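You operate a simulated robot arm through the tools that you are given. There is no shell and no other tool. Be economical: measure what you need, move in short steps, check, and stop when the job is done.

Carry out the task below with a simulated two-armed robot. There is one attempt and no reset: what you move stays moved.

## Task
Send the shallow tote on line B out to lane 3.
Fine: route 3 to L3, start lane 3 and the transfer, stop both once it is out, route 3 back to I; the other transfer belts carry nothing.

It is judged by the outcome, as a careful person would: the job done as asked, and still so three seconds after it is handed in. It fails if anything else is knocked over, pushed out of place, dropped, spilled or broken.

## Robot
Two 7-joint arms with fingered hands on one trunk, on a base that drives. Base frame: it is fixed to the floor where the robot stands at the start and does not move with it; the origin is under the middle of the robot, x ahead of it, y to its left, z up. Readings come in cm, degrees, newtons and seconds.
The left shoulder is at the start at [2, 21.4, 144.4], the right one opposite. With the tool pointing down near the work surface each hand reaches from about 10 to 38 cm from the robot's upright axis, wherever it stands, measured 20 degrees to its own side. Places, roughly: far short transfer belts [190, -30, 70]; long transfer belts [160, -180, 70]; low start button [100, -10, 50]; low stop button [100, -20, 50]; near short transfer belts [190, -100, 70]; orange-label shallow tote [200, -25, 75]; transfer start button [50, -30, 120]; transfer stop button [40, -30, 120]; yellow route switch [50, -30, 50]. Payload 3.3 kg a hand.
The tool frame of a hand sits at the grasp point between the pads (the TCP): z along the fingers, y along the line on which they close. The tips reach 2.6 cm beyond it. The gripper opens to 13.2 cm. The gripper's body begins 7.3 cm behind the TCP. The gripper is a hand of 2 fingers: y runs from the thumb to the fingers, the wrist lies at [0, 0, -22.4] in the tool frame, and closing takes about 1.5 s.
Orientation is that of the tool frame in the base frame, as [roll, pitch, yaw] about the fixed x, y, z axes, in that order (R = Rz(yaw) Ry(pitch) Rx(roll)). With the fingers straight down and closing along the base's y, the tool's x points along the base's -x, its y along +y and its z along -z.

## Interface
- The arms move only by the tool arm_command. It takes "left_series", "right_series" or both (then of equal length, played together; a hand with none holds still); each is a list of rows, each an object of numbers (a shift or turn left out is 0, a gripper value left out holds the last): "tx", "ty", "tz": the shift along the base's x, y, z in cm; "wx", "wy", "wz": the turn, a rotation vector about the base's x, y, z in degrees. In form: [{"tx": .., "ty": .., "tz": .., "wx": .., "wy": .., "wz": ..}, ...]. A call has 1 to 10 rows; each row shifts and turns the commanded pose from where the row before left it. "left_fingers" and "right_fingers" are, for a hand that has rows, the closure, from 0 (fully open) to 1 (shut), set as the call begins (left out, the last holds). Rows are played at 5 a second. More than 5 cm and 8.6 degrees between two rows, or a gripper value outside its range, and nothing of the call is played. A pose out of reach is approached as far as the arm can. The call stops where the force on the tool passes 40 N (or 10 N more than at its start, if that is more) or the arm is blocked; 0.2 s more then pass. Each finger travels about 15.3 cm/s and halts on what it meets, pressing with about 24 N; the grip force reading is that of the motor and also rises with nothing between the fingers. The clock runs only during rows and for 0.2 s after the last one: add rows that do not move to give the fingers time. It gives the time, the measured TCP pose, the force on the tool (base axes), the opening and the grip force at its end, in the units of the frame above (readings bear some noise), with the torque about the TCP (base axes, N m) and any sound that the robot's microphone picked up.
- Cameras (640 x 400 px; columns grow to the right, rows downward): "scene" is now at [9.17, -1.94, 160.64]; the picture's right is [-0.25, -0.97, 0.00], its down [-0.64, 0.17, -0.75] and it looks along [0.72, -0.19, -0.67] (base axes); focal length 221 px, centre (320, 200). "left" rides on the left gripper at [-6.5, -0.3, -9.9] in its tool frame; the picture's right is [0.04, -1.00, 0.00], its down [0.83, 0.03, -0.55] and it looks along [0.55, 0.02, 0.83] (tool axes); focal length 261 px, centre (320, 200). "right" rides on the right gripper at [6.6, -0.3, -9.9] in its tool frame; the picture's right is [0.04, 1.00, 0.00], its down [-0.83, 0.03, -0.55] and it looks along [-0.55, 0.02, 0.83] (tool axes); focal length 261 px, centre (320, 200). There is no depth. A picture from a camera that has moved, and an enlarged one, comes with that camera's place and axes in the base frame and with its lens.
- grab_frame(camera): a new picture of that camera. No time passes.
- move_column(by): slides the trunk up (or, below 0, down) by that many cm; the arms and the scene camera ride with it, the base frame stays. It gives what a move gives, with no picture.
- steer(legs): drives the robot by 1 to 6 legs, each [ahead, left, turn to the left] in cm, cm and degrees, along the robot's own axes; the way and the turn of a leg run together, so that a leg with both is an arc; at most 150 cm and 180 degrees a leg. The arms and the cameras ride along, it lands a little off, and it stops where it bumps. It gives what a move gives.
- set_fingers(finger1, thumb_bend, hand): sets how far each is bent, from 0 (flat) to 1 (curled in); at 0.3 the hand is open as for a grip, at 0.7 the pads meet at the TCP. One left out holds its place. A second passes; each finger stops where it meets its share of the squeeze, and holds until it gets a number again. A gripper value or a shape takes the hand back. It gives what a move gives, with no picture; readings hold the bend of each and the force on the fingers (four entries, about 0 where the hand has none), thumb and palm.
- preshape(shape, hand): the hand has 2 fingers and takes this shape, open, in about a second: jaw (thumb against the fingers, like two jaws); tri (thumb and two fingers); tip (a fingertip pinch); poke (one finger out to press); point (the index stretched); flat (the hand flat); cup (the hand cupped); fist (a fist). The gripper value then closes the fingers along that shape, each until it touches; the sizes above hold for jaw. It gives what a move gives, with no picture.
- aim_head(pan, tilt): turns the head with the scene camera to pan (to the left, within 86 degrees either way) and tilt (down, from -29 to 69), counted from straight ahead of the robot. It gives what a move gives.
- close_up(camera, box): a new picture of the part [left, top, right, bottom] of that camera's present view, enlarged. No time passes.
- job_done(): hands the job in; it is judged then, once.

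Work in short steps. Places have to be worked out from the pictures, the camera data and where the tool is seen: move nearer, look again, correct. Check each grasp and each placing, and mend what went wrong. You have 120 turns and 100 pictures in all, those below and enlarged ones among them. Open the grippers and draw the arms clear of the work before you hand the job in, unless the task says otherwise; then end with one line.

The tools are called after "Request:" as a command line: name --argument value ..., lists and objects as JSON in quotes. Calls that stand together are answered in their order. arm_command: Moves the arms, as the interface text tells. Its arguments: {"type":"object","properties":{"left_series":{"type":"array"},"left_fingers":{"type":"number"},"right_series":{"type":"array"},"right_fingers":{"type":"number"}},"required":[]} The other tools are called the same way: move_column (by) slides the trunk up or down; preshape (shape, hand) gives the hand a shape; set_fingers (finger1, thumb_bend, hand) moves the fingers one by one; steer (legs) drives the base; aim_head (pan, tilt) turns the head that bears the scene camera; grab_frame (camera) takes a picture; close_up (camera, box) takes an enlarged picture of a part of a camera's view; job_done () hands the job in.

At the start:

```text
t: 0.0
left_ee_pos: [33.78, 7.11, 146.69]
left_ee_rot: [-179.9, 0.1, -179.9]
left_wrist_force: [-0.3, -0.1, -0.1]
left_wrist_torque: [0.01, -0.02, 0.01]
left_width: 13.17
left_grasp_force: 0.1
left_shape: jaw
left_bend: [0.3, 0.3]
left_finger forces: [0.0, 0.0, 0.0, 0.1, 0.0, 0.1]
right_ee_pos: [34.47, -21.86, 142.62]
right_ee_rot: [-180.0, -0.1, 180.0]
right_wrist_force: [-0.3, -0.5, 0.0]
right_wrist_torque: [-0.01, 0.03, 0.01]
right_width: 13.18
right_grasp_force: 0.0
right_shape: jaw
right_bend: [0.3, 0.3]
right_finger forces: [0.0, 0.0, 0.1, 0.0, 0.0, 0.0]
trunk travel left (down, up): [-72.5, 3.6]
robot x, y, heading: [-0.27, 0.24, -0.1]
head pan, tilt: [-14.6, 41.7]
```

scene: 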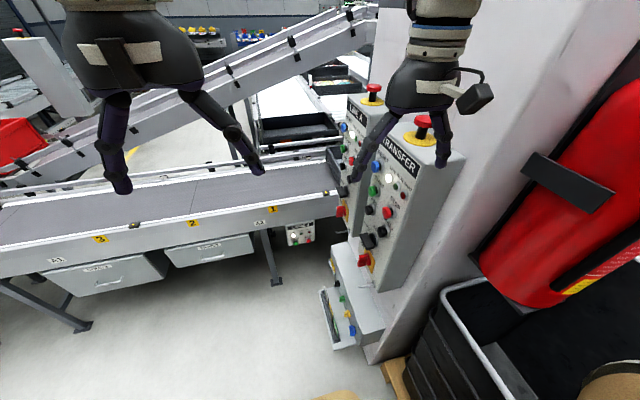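
right: 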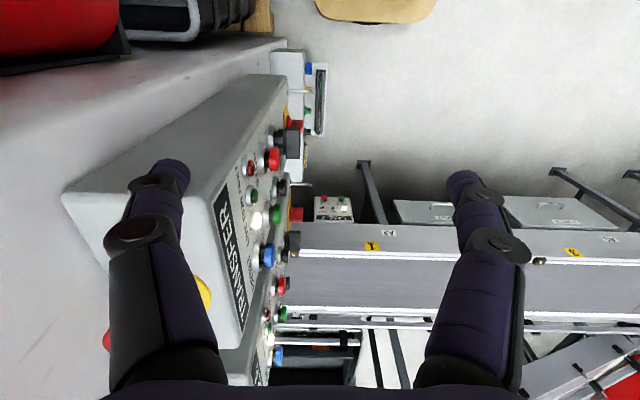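
left: 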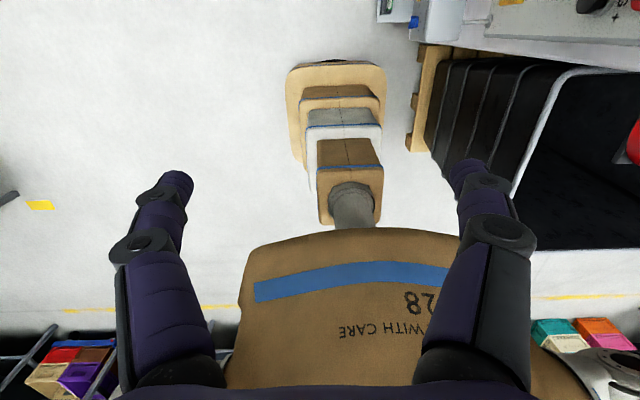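

The scene shows a TRANSFER panel, a line A panel, and low panels. I enlarge the panels to read the labels.

Request:
close_up --camera "scene" --box '[320, 80, 480, 180]'

Request:
close_up --camera "scene" --box '[320, 160, 480, 260]'

Request:
close_up --camera "scene" --box '[270, 220, 430, 360]'

Request:
close_up --camera "right" --box '[200, 110, 360, 230]'

```text
4.00 times, centred on (400, 130) of scene
camera zoom: at [9.17, -1.94, 160.64], right [-0.25, -0.97, 0.0], down [-0.64, 0.17, -0.75], along [0.72, -0.19, -0.67], focal length 885 px, centre (0, 480)
```

zoom: 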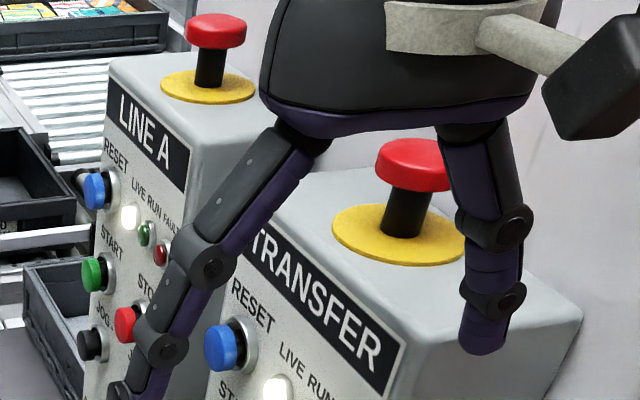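

```text
4.00 times, centred on (400, 210) of scene
camera zoom: at [9.17, -1.94, 160.64], right [-0.25, -0.97, 0.0], down [-0.64, 0.17, -0.75], along [0.72, -0.19, -0.67], focal length 885 px, centre (0, 160)
```

zoom: 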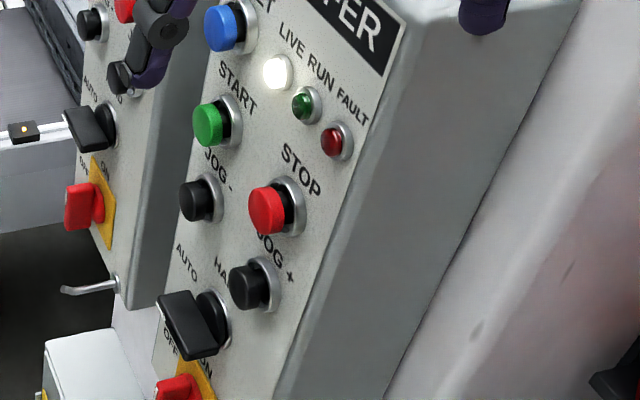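

```text
2.86 times, centred on (350, 290) of scene
camera zoom: at [9.17, -1.94, 160.64], right [-0.25, -0.97, 0.0], down [-0.64, 0.17, -0.75], along [0.72, -0.19, -0.67], focal length 632 px, centre (234, -57)
```

zoom: 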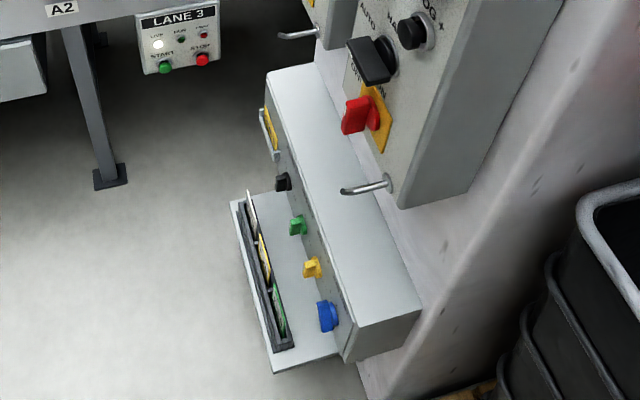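

```text
3.33 times, centred on (280, 170) of right
camera zoom: at [28.0, -22.1, 152.45], right [-0.04, 1.0, 0.0], down [0.83, 0.03, 0.55], along [0.55, 0.02, -0.83], focal length 869 px, centre (453, 300)
```

zoom: 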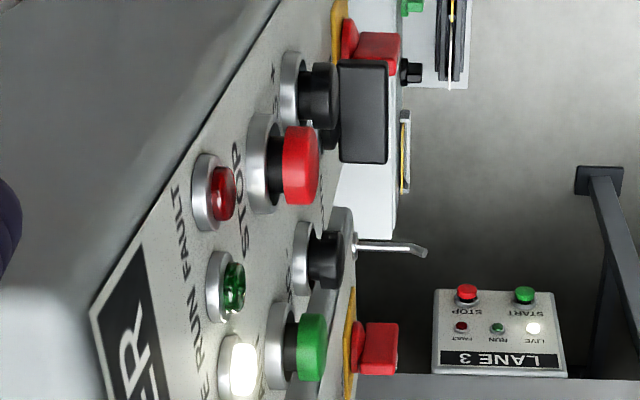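

The Lane 3 panel faces me under the line; the route switches are on a low box. I look around with the head to see line B and the tote.

Request:
aim_head --pan -10 --tilt 15

Request:
grab_frame --camera "scene"

Request:
close_up --camera "scene" --box '[200, 130, 400, 260]'

```text
t: 0.9
left_ee_pos: [33.77, 7.1, 146.79]
left_ee_rot: [-179.9, 0.0, 179.9]
left_wrist_force: [0.3, 0.7, -0.3]
left_wrist_torque: [0.0, 0.01, -0.02]
left_width: 13.18
left_grasp_force: 0.0
left_shape: jaw
left_bend: [0.3, 0.3]
left_finger forces: [0.0, 0.0, 0.0, 0.1, 0.1, 0.0]
right_ee_pos: [34.43, -21.85, 142.5]
right_ee_rot: [179.9, -0.1, 180.0]
right_wrist_force: [-0.3, 0.7, -1.1]
right_wrist_torque: [0.04, 0.02, 0.01]
right_width: 13.21
right_grasp_force: 0.0
right_shape: jaw
right_bend: [0.3, 0.3]
right_finger forces: [0.0, 0.0, 0.0, 0.0, 0.0, 0.0]
trunk travel left (down, up): [-72.5, 3.6]
robot x, y, heading: [0.43, 0.39, -0.1]
head pan, tilt: [-10.0, 15.0]
```

```text
92 pictures are left
camera scene: at [10.25, -1.46, 164.84], right [-0.17, -0.98, 0.0], down [-0.26, 0.05, -0.97], along [0.95, -0.17, -0.26], focal length 221 px, centre (320, 200)
```

scene: 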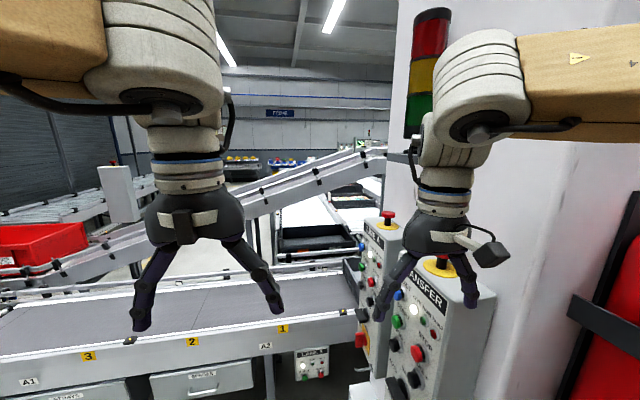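

```text
3.08 times, centred on (300, 195) of scene
camera zoom: at [10.25, -1.46, 164.84], right [-0.17, -0.98, 0.0], down [-0.26, 0.05, -0.97], along [0.95, -0.17, -0.26], focal length 681 px, centre (382, 215)
```

zoom: 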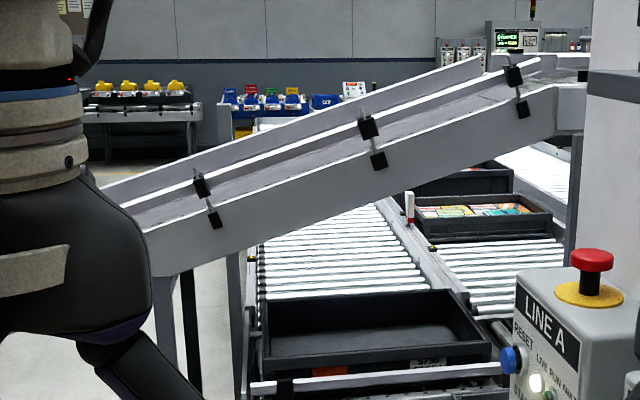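

Tote with an orange label is in a shallow black tray beyond the ramp. I next look at the floor/right and left around the robot to plan standing places.

Request:
aim_head --pan -60 --tilt 50

Request:
grab_frame --camera "scene"

Request:
aim_head --pan 50 --tilt 40

Request:
grab_frame --camera "scene"

```text
t: 2.1
left_ee_pos: [33.87, 7.02, 146.7]
left_ee_rot: [-179.9, 0.2, 179.9]
left_wrist_force: [-0.4, -0.1, 1.0]
left_wrist_torque: [-0.01, 0.03, 0.02]
left_width: 13.21
left_grasp_force: 0.1
left_shape: jaw
left_bend: [0.3, 0.3]
left_finger forces: [0.0, 0.0, 0.0, 0.1, 0.0, 0.1]
right_ee_pos: [34.54, -21.96, 142.52]
right_ee_rot: [-180.0, -0.1, 179.9]
right_wrist_force: [-0.4, -0.1, -0.1]
right_wrist_torque: [0.0, -0.02, 0.04]
right_width: 13.19
right_grasp_force: 0.0
right_shape: jaw
right_bend: [0.3, 0.3]
right_finger forces: [0.1, 0.1, 0.1, 0.0, 0.1, 0.0]
trunk travel left (down, up): [-72.5, 3.6]
robot x, y, heading: [-0.16, 0.26, -0.0]
head pan, tilt: [-60.0, 50.0]
```

```text
90 pictures are left
camera scene: at [4.92, -6.51, 159.48], right [-0.87, -0.5, 0.0], down [-0.38, 0.66, -0.64], along [0.32, -0.56, -0.77], focal length 221 px, centre (320, 200)
```

scene: 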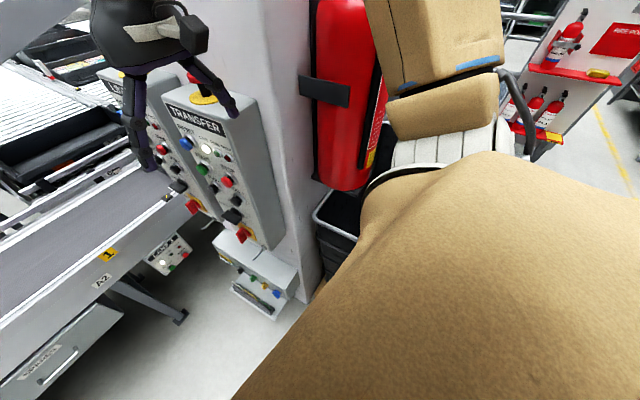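

```text
t: 4.0
left_ee_pos: [33.81, 7.12, 146.79]
left_ee_rot: [-179.9, 0.1, -179.9]
left_wrist_force: [0.4, -0.1, 0.0]
left_wrist_torque: [0.03, -0.01, 0.0]
left_width: 13.17
left_grasp_force: 0.0
left_shape: jaw
left_bend: [0.3, 0.3]
left_finger forces: [0.1, 0.0, 0.0, 0.0, 0.0, 0.0]
right_ee_pos: [34.45, -21.78, 142.66]
right_ee_rot: [-179.9, -0.1, -179.9]
right_wrist_force: [0.4, 0.0, 0.6]
right_wrist_torque: [-0.01, 0.01, -0.01]
right_width: 13.16
right_grasp_force: 0.0
right_shape: jaw
right_bend: [0.3, 0.3]
right_finger forces: [0.1, 0.1, 0.1, 0.0, 0.1, 0.0]
trunk travel left (down, up): [-72.5, 3.6]
robot x, y, heading: [-0.37, 0.08, -0.2]
head pan, tilt: [50.0, 40.0]
```

```text
89 pictures are left
camera scene: at [6.52, 6.67, 160.89], right [0.77, -0.64, 0.0], down [-0.41, -0.49, -0.77], along [0.49, 0.59, -0.64], focal length 221 px, centre (320, 200)
```

scene: 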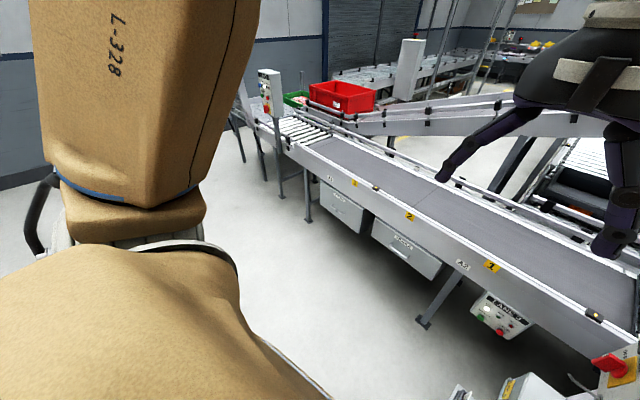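

Free floor lies to my left; line A's front edge is at about x = 95. I drive left, then ahead, then turn to face the panels.

Request:
steer --legs '[[0, 45, 0], [30, 0, 0], [0, 0, -90]]'

Request:
aim_head --pan 0 --tilt 40

Request:
grab_frame --camera "scene"

```text
t: 12.2
left_ee_pos: [37.16, 11.3, 146.78]
left_ee_rot: [-179.9, 0.1, 89.8]
left_wrist_force: [0.3, 0.2, -0.4]
left_wrist_torque: [-0.01, 0.0, -0.02]
left_width: 13.21
left_grasp_force: 0.0
left_shape: jaw
left_bend: [0.3, 0.3]
left_finger forces: [0.0, 0.1, 0.0, 0.0, 0.0, 0.0]
right_ee_pos: [8.19, 10.73, 142.52]
right_ee_rot: [-180.0, 0.0, 89.9]
right_wrist_force: [0.5, -0.8, 0.6]
right_wrist_torque: [0.04, 0.0, 0.01]
right_width: 13.18
right_grasp_force: 0.1
right_shape: jaw
right_bend: [0.3, 0.3]
right_finger forces: [0.0, 0.2, 0.1, 0.0, 0.0, 0.1]
trunk travel left (down, up): [-72.5, 3.6]
robot x, y, heading: [30.36, 45.14, -90.3]
head pan, tilt: [50.0, 40.0]
```

```text
t: 13.3
left_ee_pos: [37.11, 11.38, 146.82]
left_ee_rot: [-179.9, 0.1, 89.8]
left_wrist_force: [0.1, -1.3, 0.4]
left_wrist_torque: [0.0, -0.02, -0.02]
left_width: 13.2
left_grasp_force: 0.1
left_shape: jaw
left_bend: [0.3, 0.3]
left_finger forces: [0.1, 0.0, 0.0, 0.1, 0.0, 0.0]
right_ee_pos: [8.14, 10.78, 142.53]
right_ee_rot: [180.0, 0.0, 89.8]
right_wrist_force: [-0.3, -0.2, -0.6]
right_wrist_torque: [0.0, 0.0, -0.02]
right_width: 13.19
right_grasp_force: 0.1
right_shape: jaw
right_bend: [0.3, 0.3]
right_finger forces: [0.0, 0.1, 0.0, 0.0, 0.0, 0.0]
trunk travel left (down, up): [-72.5, 3.6]
robot x, y, heading: [29.85, 45.03, -90.5]
head pan, tilt: [0.0, 40.0]
```

```text
88 pictures are left
camera scene: at [30.17, 35.84, 160.89], right [-1.0, 0.0, 0.0], down [0.0, 0.64, -0.77], along [0.0, -0.77, -0.64], focal length 221 px, centre (320, 200)
```

scene: 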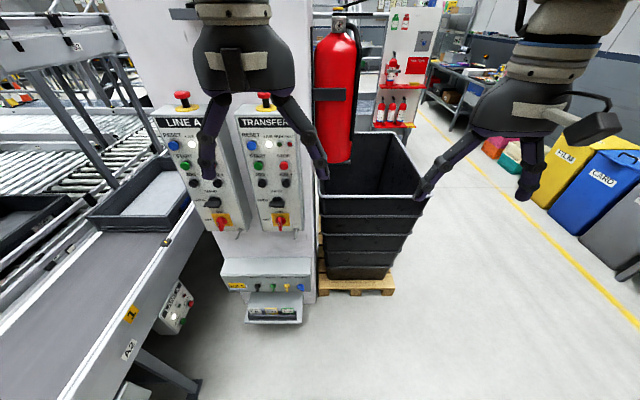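

Good view now. Close-ups of the low route box and of the two panels.

Request:
close_up --camera "scene" --box '[210, 250, 320, 330]'

Request:
close_up --camera "scene" --box '[145, 85, 325, 240]'

Request:
close_up --camera "scene" --box '[140, 270, 220, 350]'

Request:
close_up --camera "scene" --box '[0, 0, 200, 240]'

```text
5.00 times, centred on (265, 290) of scene
camera zoom: at [30.17, 35.84, 160.89], right [-1.0, 0.0, 0.0], down [0.0, 0.64, -0.77], along [0.0, -0.77, -0.64], focal length 1107 px, centre (595, -250)
```

zoom: 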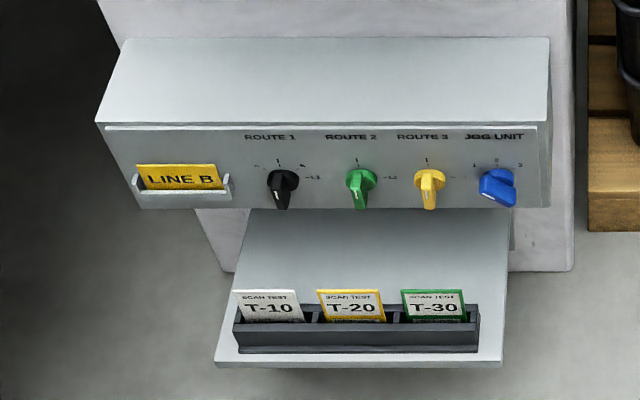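

```text
2.58 times, centred on (235, 162) of scene
camera zoom: at [30.17, 35.84, 160.89], right [-1.0, 0.0, 0.0], down [0.0, 0.64, -0.77], along [0.0, -0.77, -0.64], focal length 571 px, centre (539, 297)
```

zoom: 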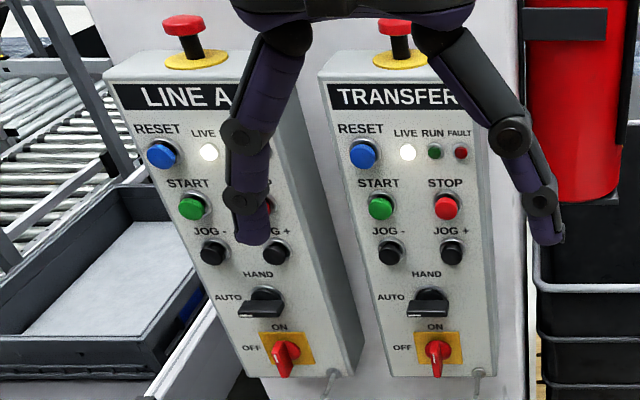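

```text
5.00 times, centred on (180, 310) of scene
camera zoom: at [30.17, 35.84, 160.89], right [-1.0, 0.0, 0.0], down [0.0, 0.64, -0.77], along [0.0, -0.77, -0.64], focal length 1107 px, centre (1020, -350)
```

zoom: 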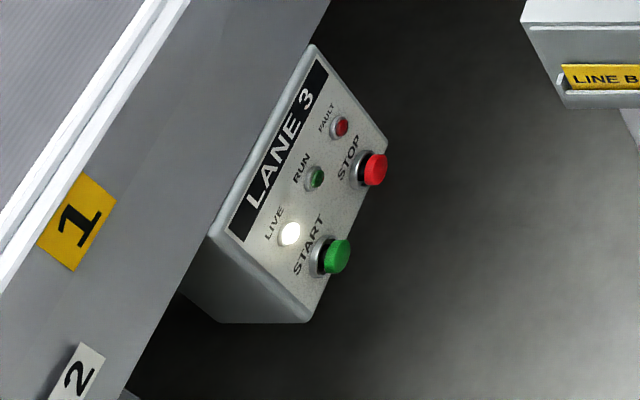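

```text
1.67 times, centred on (100, 120) of scene
camera zoom: at [30.17, 35.84, 160.89], right [-1.0, 0.0, 0.0], down [0.0, 0.64, -0.77], along [0.0, -0.77, -0.64], focal length 369 px, centre (687, 333)
```

zoom: 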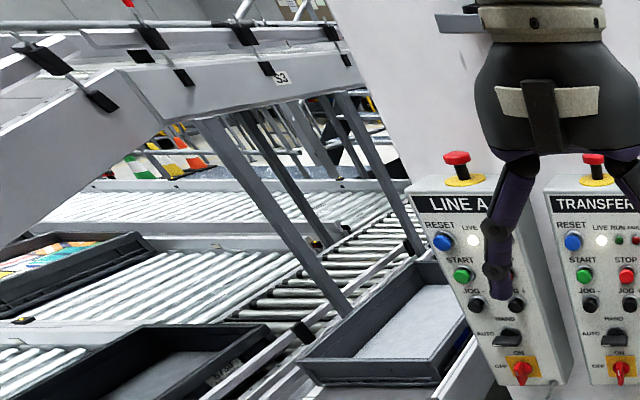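

Left hand is the right one for x ≈ 40–50. I turn it to point forward (−y) while advancing, so its camera views the panels.

Request:
arm_command --left_series '[{"wx": -8.5, "ty": -2}, {"wx": -8.5, "ty": -2}, {"wx": -8.5, "ty": -2}, {"wx": -8.5, "ty": -2}, {"wx": -8.5, "ty": -2}, {"wx": -8.5, "ty": -2}, {"wx": -8.5, "ty": -2}, {"wx": -8.5, "ty": -2}, {"wx": -8.5, "ty": -2}, {"wx": -8.5, "ty": -2}]'

Request:
arm_command --left_series '[{"wx": -5, "ty": 0, "tz": -3}, {"tz": -4}, {"tz": -4}]'

Request:
grab_frame --camera "left"

Request:
grab_frame --camera "scene"

```text
t: 15.6
left_ee_pos: [37.15, -8.86, 146.71]
left_ee_rot: [177.0, 85.2, 86.7]
left_wrist_force: [0.0, 0.0, -0.4]
left_wrist_torque: [0.01, 0.0, 0.0]
left_width: 13.2
left_grasp_force: 0.1
left_shape: jaw
left_bend: [0.3, 0.3]
left_finger forces: [0.1, 0.0, 0.0, 0.0, 0.0, 0.0]
right_ee_pos: [8.25, 10.69, 142.54]
right_ee_rot: [-180.0, -0.2, 89.8]
right_wrist_force: [0.5, -0.3, -0.1]
right_wrist_torque: [0.01, 0.0, 0.04]
right_width: 13.2
right_grasp_force: 0.0
right_shape: jaw
right_bend: [0.3, 0.3]
right_finger forces: [0.0, 0.0, 0.0, 0.0, 0.1, 0.0]
trunk travel left (down, up): [-72.5, 3.6]
robot x, y, heading: [30.37, 45.0, -89.9]
head pan, tilt: [0.0, 40.0]
```

```text
t: 16.6
left_ee_pos: [41.9, -12.1, 137.75]
left_ee_rot: [-89.0, 86.9, -173.9]
left_wrist_force: [-0.5, -0.6, 0.1]
left_wrist_torque: [0.01, 0.02, 0.0]
left_width: 13.2
left_grasp_force: 0.0
left_shape: jaw
left_bend: [0.3, 0.3]
left_finger forces: [0.0, 0.0, 0.0, 0.1, 0.0, 0.0]
left hand out of reach, approached as far as the arm can: row 2, 3
right_ee_pos: [8.23, 10.81, 142.56]
right_ee_rot: [180.0, -0.1, 89.8]
right_wrist_force: [0.0, 0.8, 0.4]
right_wrist_torque: [-0.01, 0.05, 0.02]
right_width: 13.19
right_grasp_force: 0.0
right_shape: jaw
right_bend: [0.3, 0.3]
right_finger forces: [0.1, 0.1, 0.1, 0.0, 0.1, 0.0]
trunk travel left (down, up): [-72.5, 3.6]
robot x, y, heading: [30.42, 44.9, -90.1]
head pan, tilt: [0.0, 40.0]
stopped in row 3 (left hand): the arm was blocked; the commanded pose is now the measured one
```

```text
83 pictures are left
camera left: at [41.12, -2.17, 144.26], right [-1.0, -0.09, 0.01], down [-0.06, 0.55, -0.83], along [0.06, -0.83, -0.55], focal length 261 px, centre (320, 200)
```

left: 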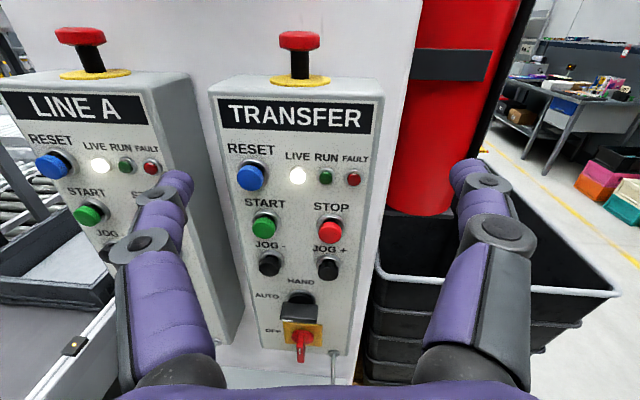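

```text
82 pictures are left
camera scene: at [30.18, 35.92, 160.9], right [-1.0, 0.0, 0.0], down [0.0, 0.64, -0.77], along [0.0, -0.77, -0.64], focal length 221 px, centre (320, 200)
```

scene: 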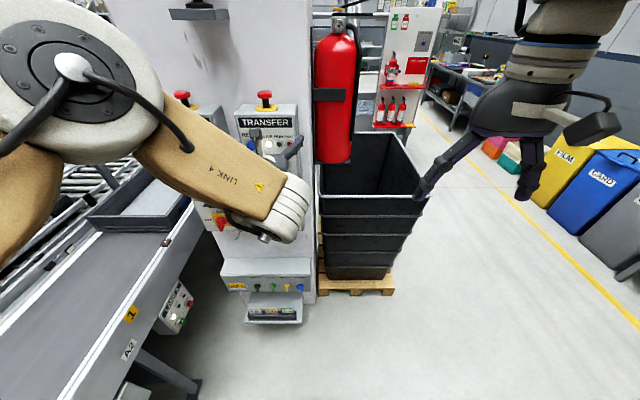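

Tool-horizontal works near shoulder height. I back off, lower the column to the route box level, and see what the low reach is.

Request:
steer --legs '[[-20, 0, 0]]'

Request:
move_column --by -70

Request:
grab_frame --camera "left"

Request:
grab_frame --camera "scene"

```text
t: 18.1
left_ee_pos: [42.06, 8.09, 137.76]
left_ee_rot: [-87.6, 86.9, -172.6]
left_wrist_force: [-0.8, 0.0, 0.4]
left_wrist_torque: [0.01, 0.0, -0.01]
left_width: 13.17
left_grasp_force: 0.0
left_shape: jaw
left_bend: [0.3, 0.3]
left_finger forces: [0.0, 0.1, 0.1, 0.1, 0.0, 0.0]
right_ee_pos: [8.29, 30.97, 142.58]
right_ee_rot: [180.0, 0.0, 89.8]
right_wrist_force: [-1.0, -0.3, -0.4]
right_wrist_torque: [-0.01, 0.02, 0.0]
right_width: 13.24
right_grasp_force: 0.0
right_shape: jaw
right_bend: [0.3, 0.3]
right_finger forces: [0.0, 0.0, 0.1, 0.0, 0.1, 0.0]
trunk travel left (down, up): [-72.5, 3.6]
robot x, y, heading: [30.18, 65.71, -90.1]
head pan, tilt: [0.0, 40.0]
```

```text
refused: -70 is not a number from -40 to 40
```

```text
81 pictures are left
camera left: at [41.18, 18.02, 144.32], right [-1.0, -0.09, 0.01], down [-0.06, 0.55, -0.83], along [0.07, -0.83, -0.55], focal length 261 px, centre (320, 200)
```

left: 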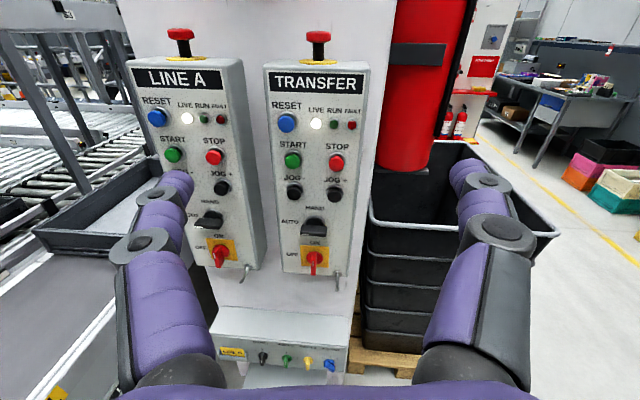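

```text
80 pictures are left
camera scene: at [30.24, 56.09, 160.9], right [-1.0, 0.0, 0.0], down [0.0, 0.64, -0.77], along [0.0, -0.77, -0.64], focal length 221 px, centre (320, 200)
```

scene: 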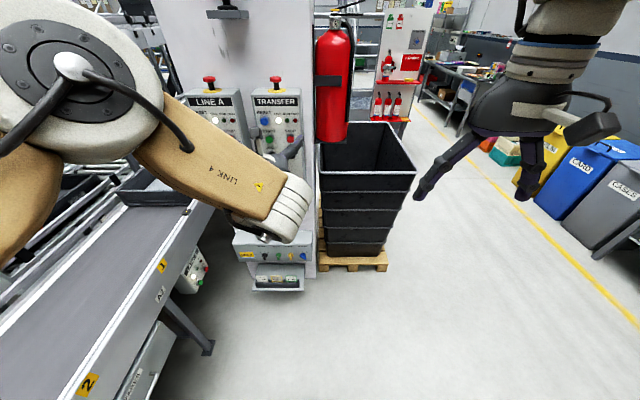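

The elbow stays well inside x≈60, so lowering is clear of line A. I lower in two steps.

Request:
move_column --by -36

Request:
move_column --by -36

Request:
grab_frame --camera "left"

Request:
grab_frame --camera "scene"

```text
t: 21.6
left_ee_pos: [46.68, 7.14, 99.56]
left_ee_rot: [-119.9, 83.6, 160.4]
left_wrist_force: [-0.3, 0.5, -0.6]
left_wrist_torque: [-0.01, 0.01, -0.05]
left_width: 13.18
left_grasp_force: 0.0
left_shape: jaw
left_bend: [0.3, 0.3]
left_finger forces: [0.0, 0.0, 0.0, 0.0, 0.0, 0.0]
right_ee_pos: [8.4, 30.86, 106.47]
right_ee_rot: [180.0, 0.0, 89.8]
right_wrist_force: [-0.1, -0.1, 0.3]
right_wrist_torque: [0.01, -0.01, 0.0]
right_width: 13.18
right_grasp_force: 0.1
right_shape: jaw
right_bend: [0.3, 0.3]
right_finger forces: [0.0, 0.0, 0.1, 0.0, 0.0, 0.0]
trunk travel left (down, up): [-36.5, 39.6]
robot x, y, heading: [30.37, 65.33, -90.5]
head pan, tilt: [0.0, 40.0]
```

```text
t: 25.1
left_ee_pos: [47.51, 5.07, 47.03]
left_ee_rot: [-172.4, 69.0, 110.0]
left_wrist_force: [-0.1, -0.5, -0.3]
left_wrist_torque: [0.04, -0.02, -0.01]
left_width: 13.18
left_grasp_force: 0.1
left_shape: jaw
left_bend: [0.3, 0.3]
left_finger forces: [0.1, 0.0, 0.0, 0.1, 0.0, 0.0]
right_ee_pos: [8.39, 28.19, 65.73]
right_ee_rot: [179.9, -9.8, 89.8]
right_wrist_force: [-0.4, 0.4, 0.8]
right_wrist_torque: [0.02, -0.01, -0.02]
right_width: 13.18
right_grasp_force: 0.0
right_shape: jaw
right_bend: [0.3, 0.3]
right_finger forces: [0.0, 0.0, 0.0, 0.1, 0.0, 0.0]
trunk travel left (down, up): [-0.5, 75.6]
robot x, y, heading: [29.86, 65.61, -89.9]
head pan, tilt: [0.0, 40.0]
```

```text
79 pictures are left
camera left: at [46.03, 11.9, 56.76], right [-0.98, -0.21, 0.01], down [-0.17, 0.79, -0.58], along [0.11, -0.57, -0.81], focal length 261 px, centre (320, 200)
```

left: 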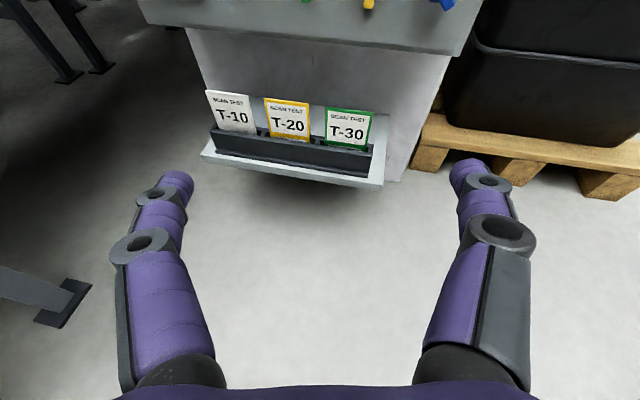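

```text
78 pictures are left
camera scene: at [30.21, 42.84, 87.49], right [-1.0, 0.0, 0.0], down [0.0, 0.64, -0.77], along [0.0, -0.77, -0.64], focal length 221 px, centre (320, 200)
```

scene: 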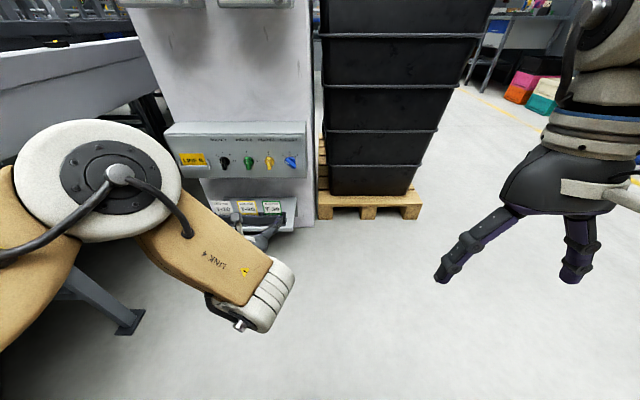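

The trunk leans as it lowers, so the hand is now at z 47. The scene camera now sees the route box squarely; I enlarge it.

Request:
close_up --camera "scene" --box '[165, 120, 325, 220]'

Request:
close_up --camera "scene" --box '[205, 125, 305, 185]'

```text
4.00 times, centred on (245, 170) of scene
camera zoom: at [30.21, 42.84, 87.49], right [-1.0, 0.0, 0.0], down [0.0, 0.64, -0.77], along [0.0, -0.77, -0.64], focal length 885 px, centre (620, 320)
```

zoom: 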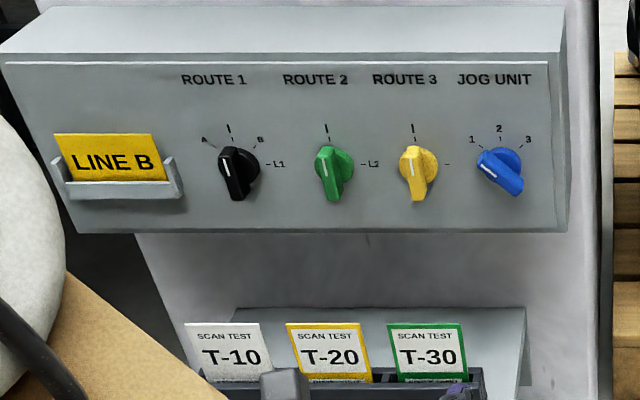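

```text
6.40 times, centred on (255, 155) of scene
camera zoom: at [30.21, 42.84, 87.49], right [-1.0, 0.0, 0.0], down [0.0, 0.64, -0.77], along [0.0, -0.77, -0.64], focal length 1417 px, centre (736, 488)
```

zoom: 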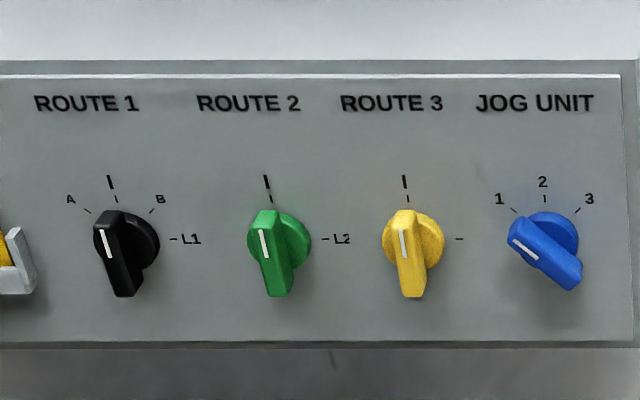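

Route 3 (yellow) reads I; its right-hand stop (worn label, L3) is 90° clockwise. Knob ≈ (48.4, −27, 46.7). I level the left hand and straighten it.

Request:
arm_command --left_series '[{"wx": -7, "wz": -4, "tz": 0.5}, {"wx": -7, "wz": -4, "tz": 0.5}, {"wx": -7, "wz": -4, "tz": 0.5}, {}]' --left_fingers 0.5

Request:
grab_frame --camera "left"

```text
t: 26.1
left_ee_pos: [38.33, 2.85, 49.96]
left_ee_rot: [-42.0, 88.6, -138.9]
left_wrist_force: [-0.2, -0.5, -0.6]
left_wrist_torque: [0.03, -0.02, 0.0]
left_width: 6.6
left_grasp_force: 0.1
left_shape: jaw
left_bend: [0.73, 0.7]
left_finger forces: [0.0, 0.0, 0.0, 0.1, 0.0, 0.0]
left hand out of reach, approached as far as the arm can: row 1, 2
right_ee_pos: [8.32, 28.22, 65.53]
right_ee_rot: [-180.0, -9.8, 89.9]
right_wrist_force: [-0.4, -0.3, -0.6]
right_wrist_torque: [-0.03, 0.02, 0.03]
right_width: 13.19
right_grasp_force: 0.1
right_shape: jaw
right_bend: [0.3, 0.3]
right_finger forces: [0.1, 0.0, 0.1, 0.0, 0.0, 0.1]
trunk travel left (down, up): [-0.5, 75.6]
robot x, y, heading: [30.29, 65.3, -90.3]
head pan, tilt: [0.0, 40.0]
```

```text
75 pictures are left
camera left: at [39.4, 12.81, 56.34], right [-0.99, 0.12, -0.02], down [0.09, 0.53, -0.84], along [-0.09, -0.84, -0.54], focal length 261 px, centre (320, 200)
```

left: 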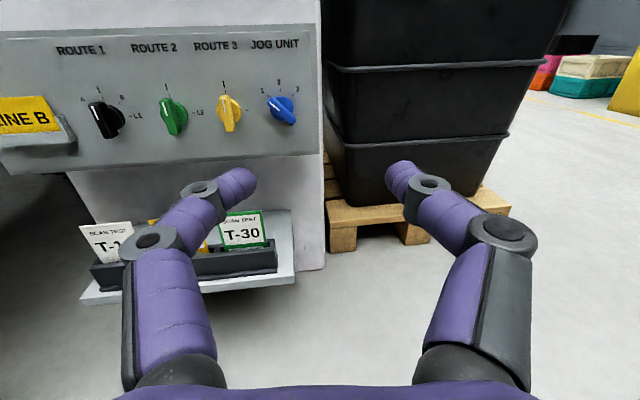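

Hand is level now. I shift it in line with the yellow knob (≈[48.3, −28, 46]) and straighten the yaw.

Request:
arm_command --left_series '[{"tx": 2.5, "tz": -1, "wz": 2}, {"tx": 2.5, "tz": -1, "wz": 2}, {"tx": 2.5, "tz": -1, "wz": 2}, {"tx": 2.5, "tz": -1}, {}]'

Request:
steer --legs '[[14, 0, 0]]'

Request:
grab_frame --camera "left"

```text
t: 27.4
left_ee_pos: [48.57, 2.59, 46.0]
left_ee_rot: [-44.9, 88.6, -135.8]
left_wrist_force: [-1.0, -0.7, -0.7]
left_wrist_torque: [0.06, 0.03, -0.02]
left_width: 6.6
left_grasp_force: 0.1
left_shape: jaw
left_bend: [0.73, 0.7]
left_finger forces: [0.1, 0.0, 0.1, 0.1, 0.0, 0.0]
right_ee_pos: [8.28, 28.34, 65.61]
right_ee_rot: [179.9, -9.8, 89.8]
right_wrist_force: [-0.5, 0.0, 0.4]
right_wrist_torque: [0.0, 0.01, 0.03]
right_width: 13.18
right_grasp_force: 0.0
right_shape: jaw
right_bend: [0.3, 0.3]
right_finger forces: [0.0, 0.0, 0.0, 0.0, 0.0, 0.1]
trunk travel left (down, up): [-0.5, 75.6]
robot x, y, heading: [30.3, 65.67, -90.0]
head pan, tilt: [0.0, 40.0]
```

```text
t: 28.7
left_ee_pos: [48.53, -11.38, 46.12]
left_ee_rot: [-44.6, 88.6, -135.4]
left_wrist_force: [-0.4, 0.9, 0.1]
left_wrist_torque: [0.03, -0.02, -0.01]
left_width: 6.58
left_grasp_force: 0.1
left_shape: jaw
left_bend: [0.73, 0.7]
left_finger forces: [0.0, 0.0, 0.0, 0.0, 0.1, 0.1]
right_ee_pos: [8.45, 14.24, 65.64]
right_ee_rot: [179.9, -9.8, 89.9]
right_wrist_force: [-0.7, -0.2, 0.5]
right_wrist_torque: [0.01, -0.02, -0.02]
right_width: 13.18
right_grasp_force: 0.0
right_shape: jaw
right_bend: [0.3, 0.3]
right_finger forces: [0.0, 0.1, 0.0, 0.1, 0.0, 0.0]
trunk travel left (down, up): [-0.5, 75.6]
robot x, y, heading: [30.49, 51.32, -89.8]
head pan, tilt: [0.0, 40.0]
```

```text
74 pictures are left
camera left: at [48.43, -1.26, 52.35], right [-1.0, 0.01, -0.02], down [0.03, 0.54, -0.84], along [0.0, -0.84, -0.54], focal length 261 px, centre (320, 200)
```

left: 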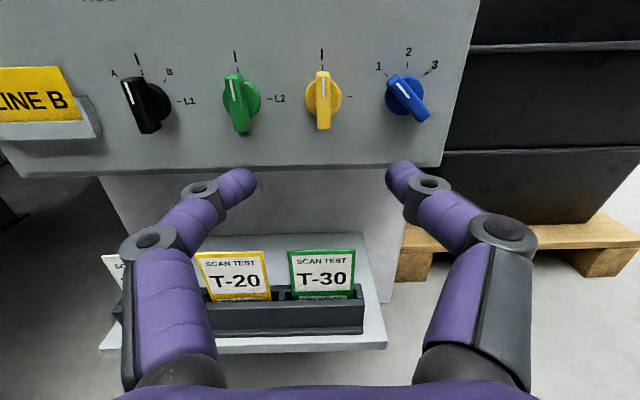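

Aligned: knob ≈ (48.3, −28, 46.8). I narrow the jaw to ~4 cm and advance.

Request:
arm_command --left_series '[{"ty": -2.5, "tz": 0.3}, {"ty": -2.5, "tz": 0.3}, {"ty": -2.5}, {"ty": -2}, {}]' --left_fingers 0.7

Request:
grab_frame --camera "left"

Request:
grab_frame --camera "scene"

```text
t: 29.9
left_ee_pos: [48.51, -13.69, 46.21]
left_ee_rot: [-44.3, 88.5, -134.8]
left_wrist_force: [0.8, 0.2, 1.0]
left_wrist_torque: [-0.01, 0.03, -0.04]
left_width: 4.0
left_grasp_force: 0.0
left_shape: jaw
left_bend: [0.73, 0.7]
left_finger forces: [0.0, 0.0, 0.0, 0.0, 0.0, 0.0]
left hand out of reach, approached as far as the arm can: row 2, 3, 4
right_ee_pos: [8.36, 14.17, 65.72]
right_ee_rot: [-180.0, -9.8, 90.0]
right_wrist_force: [-0.1, 0.0, -0.2]
right_wrist_torque: [0.0, 0.0, 0.0]
right_width: 13.2
right_grasp_force: 0.0
right_shape: jaw
right_bend: [0.3, 0.3]
right_finger forces: [0.1, 0.0, 0.1, 0.1, 0.0, 0.1]
trunk travel left (down, up): [-0.5, 75.6]
robot x, y, heading: [29.84, 51.23, -89.8]
head pan, tilt: [0.0, 40.0]
```

```text
73 pictures are left
camera left: at [48.39, -3.64, 52.68], right [-1.0, 0.01, -0.02], down [0.03, 0.54, -0.84], along [0.0, -0.84, -0.54], focal length 261 px, centre (320, 200)
```

left: 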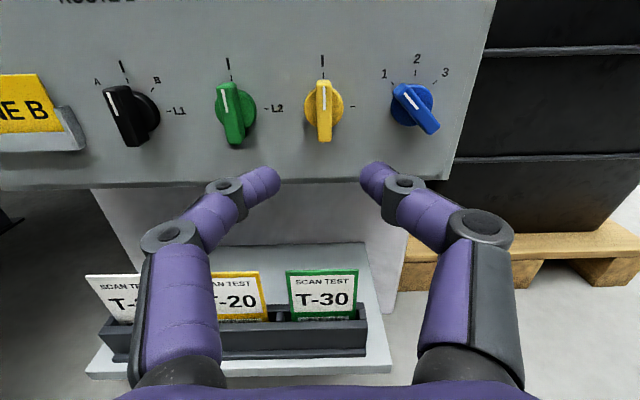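

```text
72 pictures are left
camera scene: at [30.22, 28.77, 87.48], right [-1.0, 0.0, 0.0], down [0.0, 0.64, -0.77], along [0.0, -0.77, -0.64], focal length 221 px, centre (320, 200)
```

scene: 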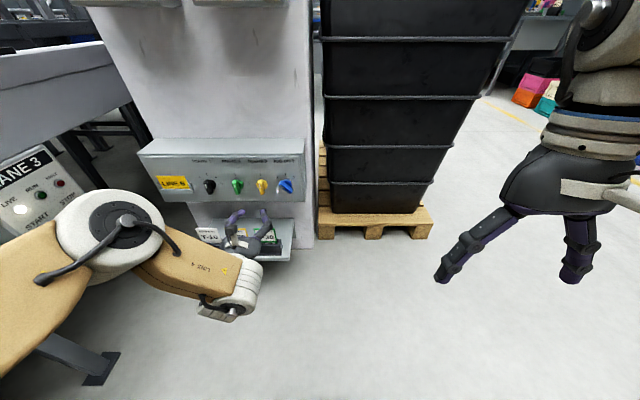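

The arm is at full stretch, so I use the base: drive ahead 8 cm and look again.

Request:
steer --legs '[[8, 0, 0]]'

Request:
grab_frame --camera "left"

Request:
grab_frame --camera "scene"

```text
t: 30.9
left_ee_pos: [48.6, -21.8, 46.32]
left_ee_rot: [-43.8, 88.5, -134.6]
left_wrist_force: [0.6, -0.9, -0.2]
left_wrist_torque: [-0.02, 0.02, 0.0]
left_width: 3.99
left_grasp_force: 0.1
left_shape: jaw
left_bend: [0.73, 0.7]
left_finger forces: [0.1, 0.1, 0.0, 0.1, 0.1, 0.0]
right_ee_pos: [8.38, 6.27, 65.69]
right_ee_rot: [179.9, -9.8, 90.0]
right_wrist_force: [0.6, 0.5, -0.6]
right_wrist_torque: [-0.02, 0.0, 0.01]
right_width: 13.18
right_grasp_force: 0.0
right_shape: jaw
right_bend: [0.3, 0.3]
right_finger forces: [0.0, 0.1, 0.1, 0.0, 0.0, 0.0]
trunk travel left (down, up): [-0.5, 75.6]
robot x, y, heading: [30.13, 43.14, -90.3]
head pan, tilt: [0.0, 40.0]
```

```text
71 pictures are left
camera left: at [48.36, -11.64, 52.68], right [-1.0, 0.01, -0.02], down [0.03, 0.54, -0.84], along [0.0, -0.84, -0.54], focal length 261 px, centre (320, 200)
```

left: 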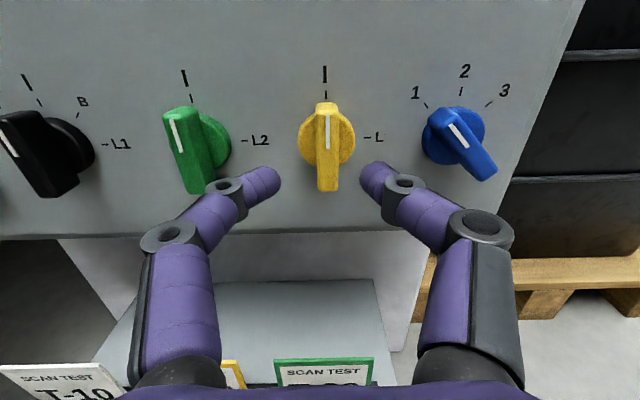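

```text
70 pictures are left
camera scene: at [30.21, 20.78, 87.48], right [-1.0, 0.0, 0.0], down [0.0, 0.64, -0.77], along [0.0, -0.77, -0.64], focal length 221 px, centre (320, 200)
```

scene: 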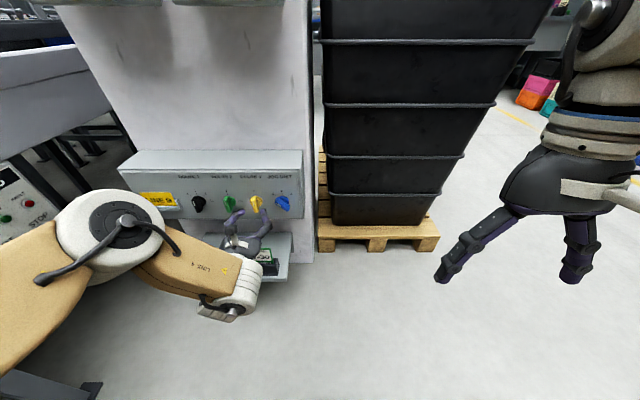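

Aligned with knob. The panel face may be as near as y≈−27, so I retract the arm, bring the base up, then advance with the arm (force-guarded).

Request:
arm_command --left_series '[{"ty": 3}, {"ty": 3}, {}]'

Request:
steer --legs '[[7, 0, 0]]'

Request:
grab_frame --camera "left"

```text
t: 31.7
left_ee_pos: [48.55, -15.74, 46.33]
left_ee_rot: [-43.4, 88.5, -134.0]
left_wrist_force: [0.2, 0.6, 0.2]
left_wrist_torque: [0.03, 0.03, -0.01]
left_width: 3.96
left_grasp_force: 0.1
left_shape: jaw
left_bend: [0.73, 0.7]
left_finger forces: [0.0, 0.1, 0.1, 0.0, 0.0, 0.1]
right_ee_pos: [8.27, 6.17, 65.63]
right_ee_rot: [-179.9, -9.8, 89.9]
right_wrist_force: [0.6, 0.0, 0.0]
right_wrist_torque: [-0.01, 0.0, -0.04]
right_width: 13.16
right_grasp_force: 0.1
right_shape: jaw
right_bend: [0.3, 0.3]
right_finger forces: [0.1, 0.0, 0.0, 0.0, 0.0, 0.1]
trunk travel left (down, up): [-0.5, 75.6]
robot x, y, heading: [30.38, 43.12, -90.0]
head pan, tilt: [0.0, 40.0]
```

```text
t: 32.8
left_ee_pos: [48.57, -22.79, 46.33]
left_ee_rot: [-44.0, 88.5, -134.7]
left_wrist_force: [-0.4, 0.4, -0.5]
left_wrist_torque: [0.03, 0.0, 0.01]
left_width: 3.98
left_grasp_force: 0.1
left_shape: jaw
left_bend: [0.73, 0.7]
left_finger forces: [0.1, 0.1, 0.0, 0.0, 0.0, 0.0]
right_ee_pos: [8.34, -0.74, 65.71]
right_ee_rot: [-179.9, -9.8, 90.0]
right_wrist_force: [0.0, -0.7, -0.5]
right_wrist_torque: [0.03, 0.04, 0.01]
right_width: 13.19
right_grasp_force: 0.0
right_shape: jaw
right_bend: [0.3, 0.3]
right_finger forces: [0.0, 0.1, 0.1, 0.0, 0.1, 0.0]
trunk travel left (down, up): [-0.5, 75.6]
robot x, y, heading: [30.58, 36.26, -89.9]
head pan, tilt: [0.0, 40.0]
```

```text
69 pictures are left
camera left: at [48.41, -12.72, 52.73], right [-1.0, 0.01, -0.02], down [0.03, 0.54, -0.84], along [0.0, -0.84, -0.54], focal length 261 px, centre (320, 200)
```

left: 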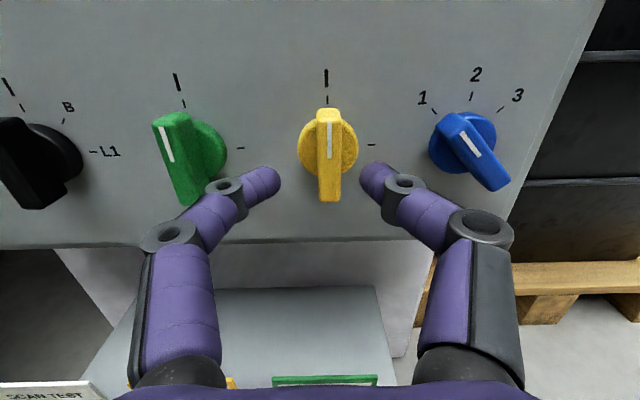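

Slightly right (−x) correction and a guarded 3 cm advance.

Request:
arm_command --left_series '[{"ty": -1, "tx": -0.4}, {"ty": -1}, {"ty": -1}, {}]'

Request:
grab_frame --camera "left"

```text
t: 33.5
left_ee_pos: [47.87, -24.86, 46.06]
left_ee_rot: [-55.4, 88.8, -146.4]
left_wrist_force: [0.2, 14.4, 0.5]
left_wrist_torque: [0.0, 0.05, -0.06]
left_width: 2.99
left_grasp_force: 22.5
left_shape: jaw
left_bend: [0.76, 0.72]
left_finger forces: [20.2, 0.1, 0.0, 0.0, 22.6, 0.0]
right_ee_pos: [8.34, -0.82, 65.73]
right_ee_rot: [-180.0, -9.7, 90.0]
right_wrist_force: [-0.2, -0.1, 0.1]
right_wrist_torque: [-0.03, -0.03, -0.02]
right_width: 13.18
right_grasp_force: 0.1
right_shape: jaw
right_bend: [0.3, 0.3]
right_finger forces: [0.0, 0.0, 0.0, 0.1, 0.1, 0.0]
trunk travel left (down, up): [-0.5, 75.6]
robot x, y, heading: [30.2, 36.59, -90.0]
head pan, tilt: [0.0, 40.0]
stopped in row 3 (left hand): the force on the tool passed its limit at 51 N (the readings are from after the stop); the commanded pose is now the measured one
```

```text
68 pictures are left
camera left: at [47.89, -14.76, 52.58], right [-1.0, 0.02, -0.02], down [0.03, 0.54, -0.84], along [0.0, -0.84, -0.54], focal length 261 px, centre (320, 200)
```

left: 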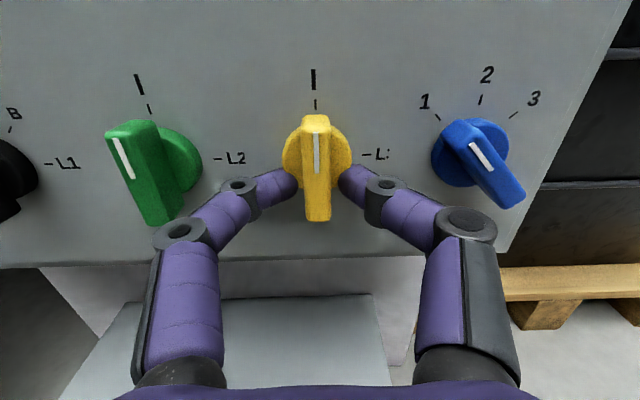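

Tips met the face at y≈−27.5, straddling the knob. I back off 0.7 cm and close on the lever.

Request:
arm_command --left_series '[{"ty": 0.8}, {}]' --left_fingers 0.7

Request:
arm_command --left_series '[{}, {}, {}, {}]' --left_fingers 1

Request:
grab_frame --camera "left"

```text
t: 34.1
left_ee_pos: [48.22, -24.14, 45.8]
left_ee_rot: [-76.9, 89.0, -168.0]
left_wrist_force: [2.9, -0.8, -22.1]
left_wrist_torque: [0.55, 0.05, 0.16]
left_width: 1.81
left_grasp_force: 24.1
left_shape: jaw
left_bend: [0.74, 0.72]
left_finger forces: [22.6, 0.0, 0.0, 0.0, 19.9, 0.0]
right_ee_pos: [8.43, -1.05, 65.5]
right_ee_rot: [-179.8, -10.0, 90.1]
right_wrist_force: [0.0, -0.1, -1.1]
right_wrist_torque: [-0.02, 0.01, 0.02]
right_width: 13.18
right_grasp_force: 0.0
right_shape: jaw
right_bend: [0.3, 0.3]
right_finger forces: [0.0, 0.0, 0.0, 0.1, 0.0, 0.1]
trunk travel left (down, up): [-0.5, 75.6]
robot x, y, heading: [30.28, 36.11, -89.7]
head pan, tilt: [0.0, 40.0]
```

```text
t: 35.1
left_ee_pos: [47.98, -24.18, 45.69]
left_ee_rot: [-82.0, 88.9, -173.0]
left_wrist_force: [4.1, 6.7, -30.3]
left_wrist_torque: [0.74, 0.12, 0.16]
left_width: 1.81
left_grasp_force: 24.1
left_shape: jaw
left_bend: [0.74, 0.72]
left_finger forces: [28.0, 0.0, 0.0, 0.0, 23.1, 0.1]
right_ee_pos: [8.42, -0.98, 65.63]
right_ee_rot: [-180.0, -10.0, 90.0]
right_wrist_force: [-1.0, -0.8, -0.8]
right_wrist_torque: [-0.01, -0.02, 0.01]
right_width: 13.22
right_grasp_force: 0.0
right_shape: jaw
right_bend: [0.3, 0.3]
right_finger forces: [0.0, 0.0, 0.1, 0.0, 0.1, 0.1]
trunk travel left (down, up): [-0.5, 75.6]
robot x, y, heading: [29.94, 36.04, -90.0]
head pan, tilt: [0.0, 40.0]
```

```text
67 pictures are left
camera left: at [47.96, -14.17, 52.26], right [-1.0, 0.02, -0.02], down [0.03, 0.55, -0.83], along [0.0, -0.83, -0.55], focal length 261 px, centre (320, 200)
```

left: 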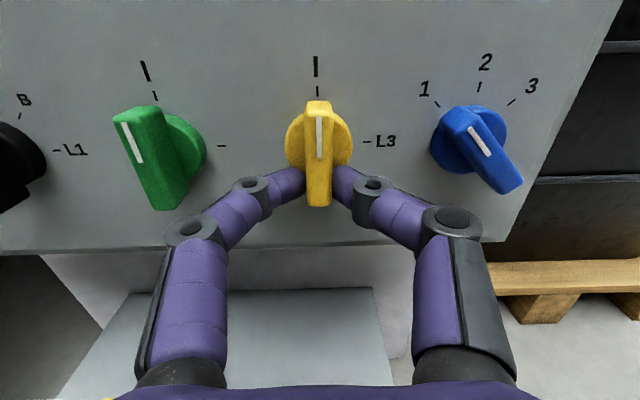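

Lever is held about 1.2 cm below its axis with a side load. I re-grip centered: open, raise, close.

Request:
arm_command --left_series '[{}, {}, {"tz": 0.6}, {"tz": 0.6}, {}]' --left_fingers 0.7

Request:
grab_frame --camera "left"

```text
t: 36.3
left_ee_pos: [47.8, -24.16, 47.42]
left_ee_rot: [-53.4, 88.7, -144.4]
left_wrist_force: [-0.6, -0.8, 0.7]
left_wrist_torque: [0.04, -0.02, -0.01]
left_width: 3.91
left_grasp_force: 0.0
left_shape: jaw
left_bend: [0.74, 0.7]
left_finger forces: [0.0, 0.0, 0.0, 0.0, 0.0, 0.1]
right_ee_pos: [8.42, -0.88, 65.68]
right_ee_rot: [179.9, -9.7, 90.0]
right_wrist_force: [0.7, 0.6, 0.4]
right_wrist_torque: [-0.01, -0.02, 0.02]
right_width: 13.18
right_grasp_force: 0.0
right_shape: jaw
right_bend: [0.3, 0.3]
right_finger forces: [0.0, 0.1, 0.0, 0.1, 0.0, 0.0]
trunk travel left (down, up): [-0.5, 75.6]
robot x, y, heading: [30.38, 36.14, -90.1]
head pan, tilt: [0.0, 40.0]
```

```text
66 pictures are left
camera left: at [47.89, -14.13, 53.83], right [-1.0, 0.02, -0.02], down [0.03, 0.54, -0.84], along [0.0, -0.84, -0.54], focal length 261 px, centre (320, 200)
```

left: 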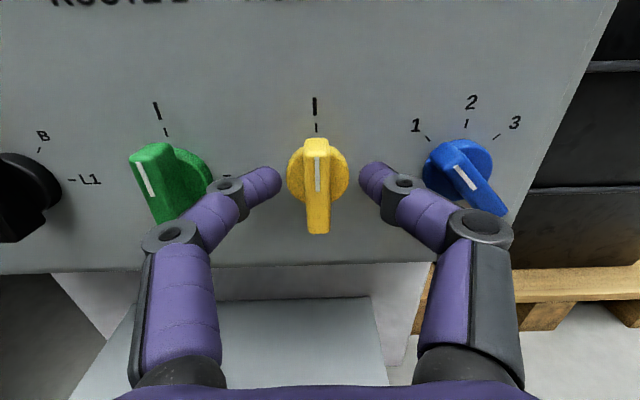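

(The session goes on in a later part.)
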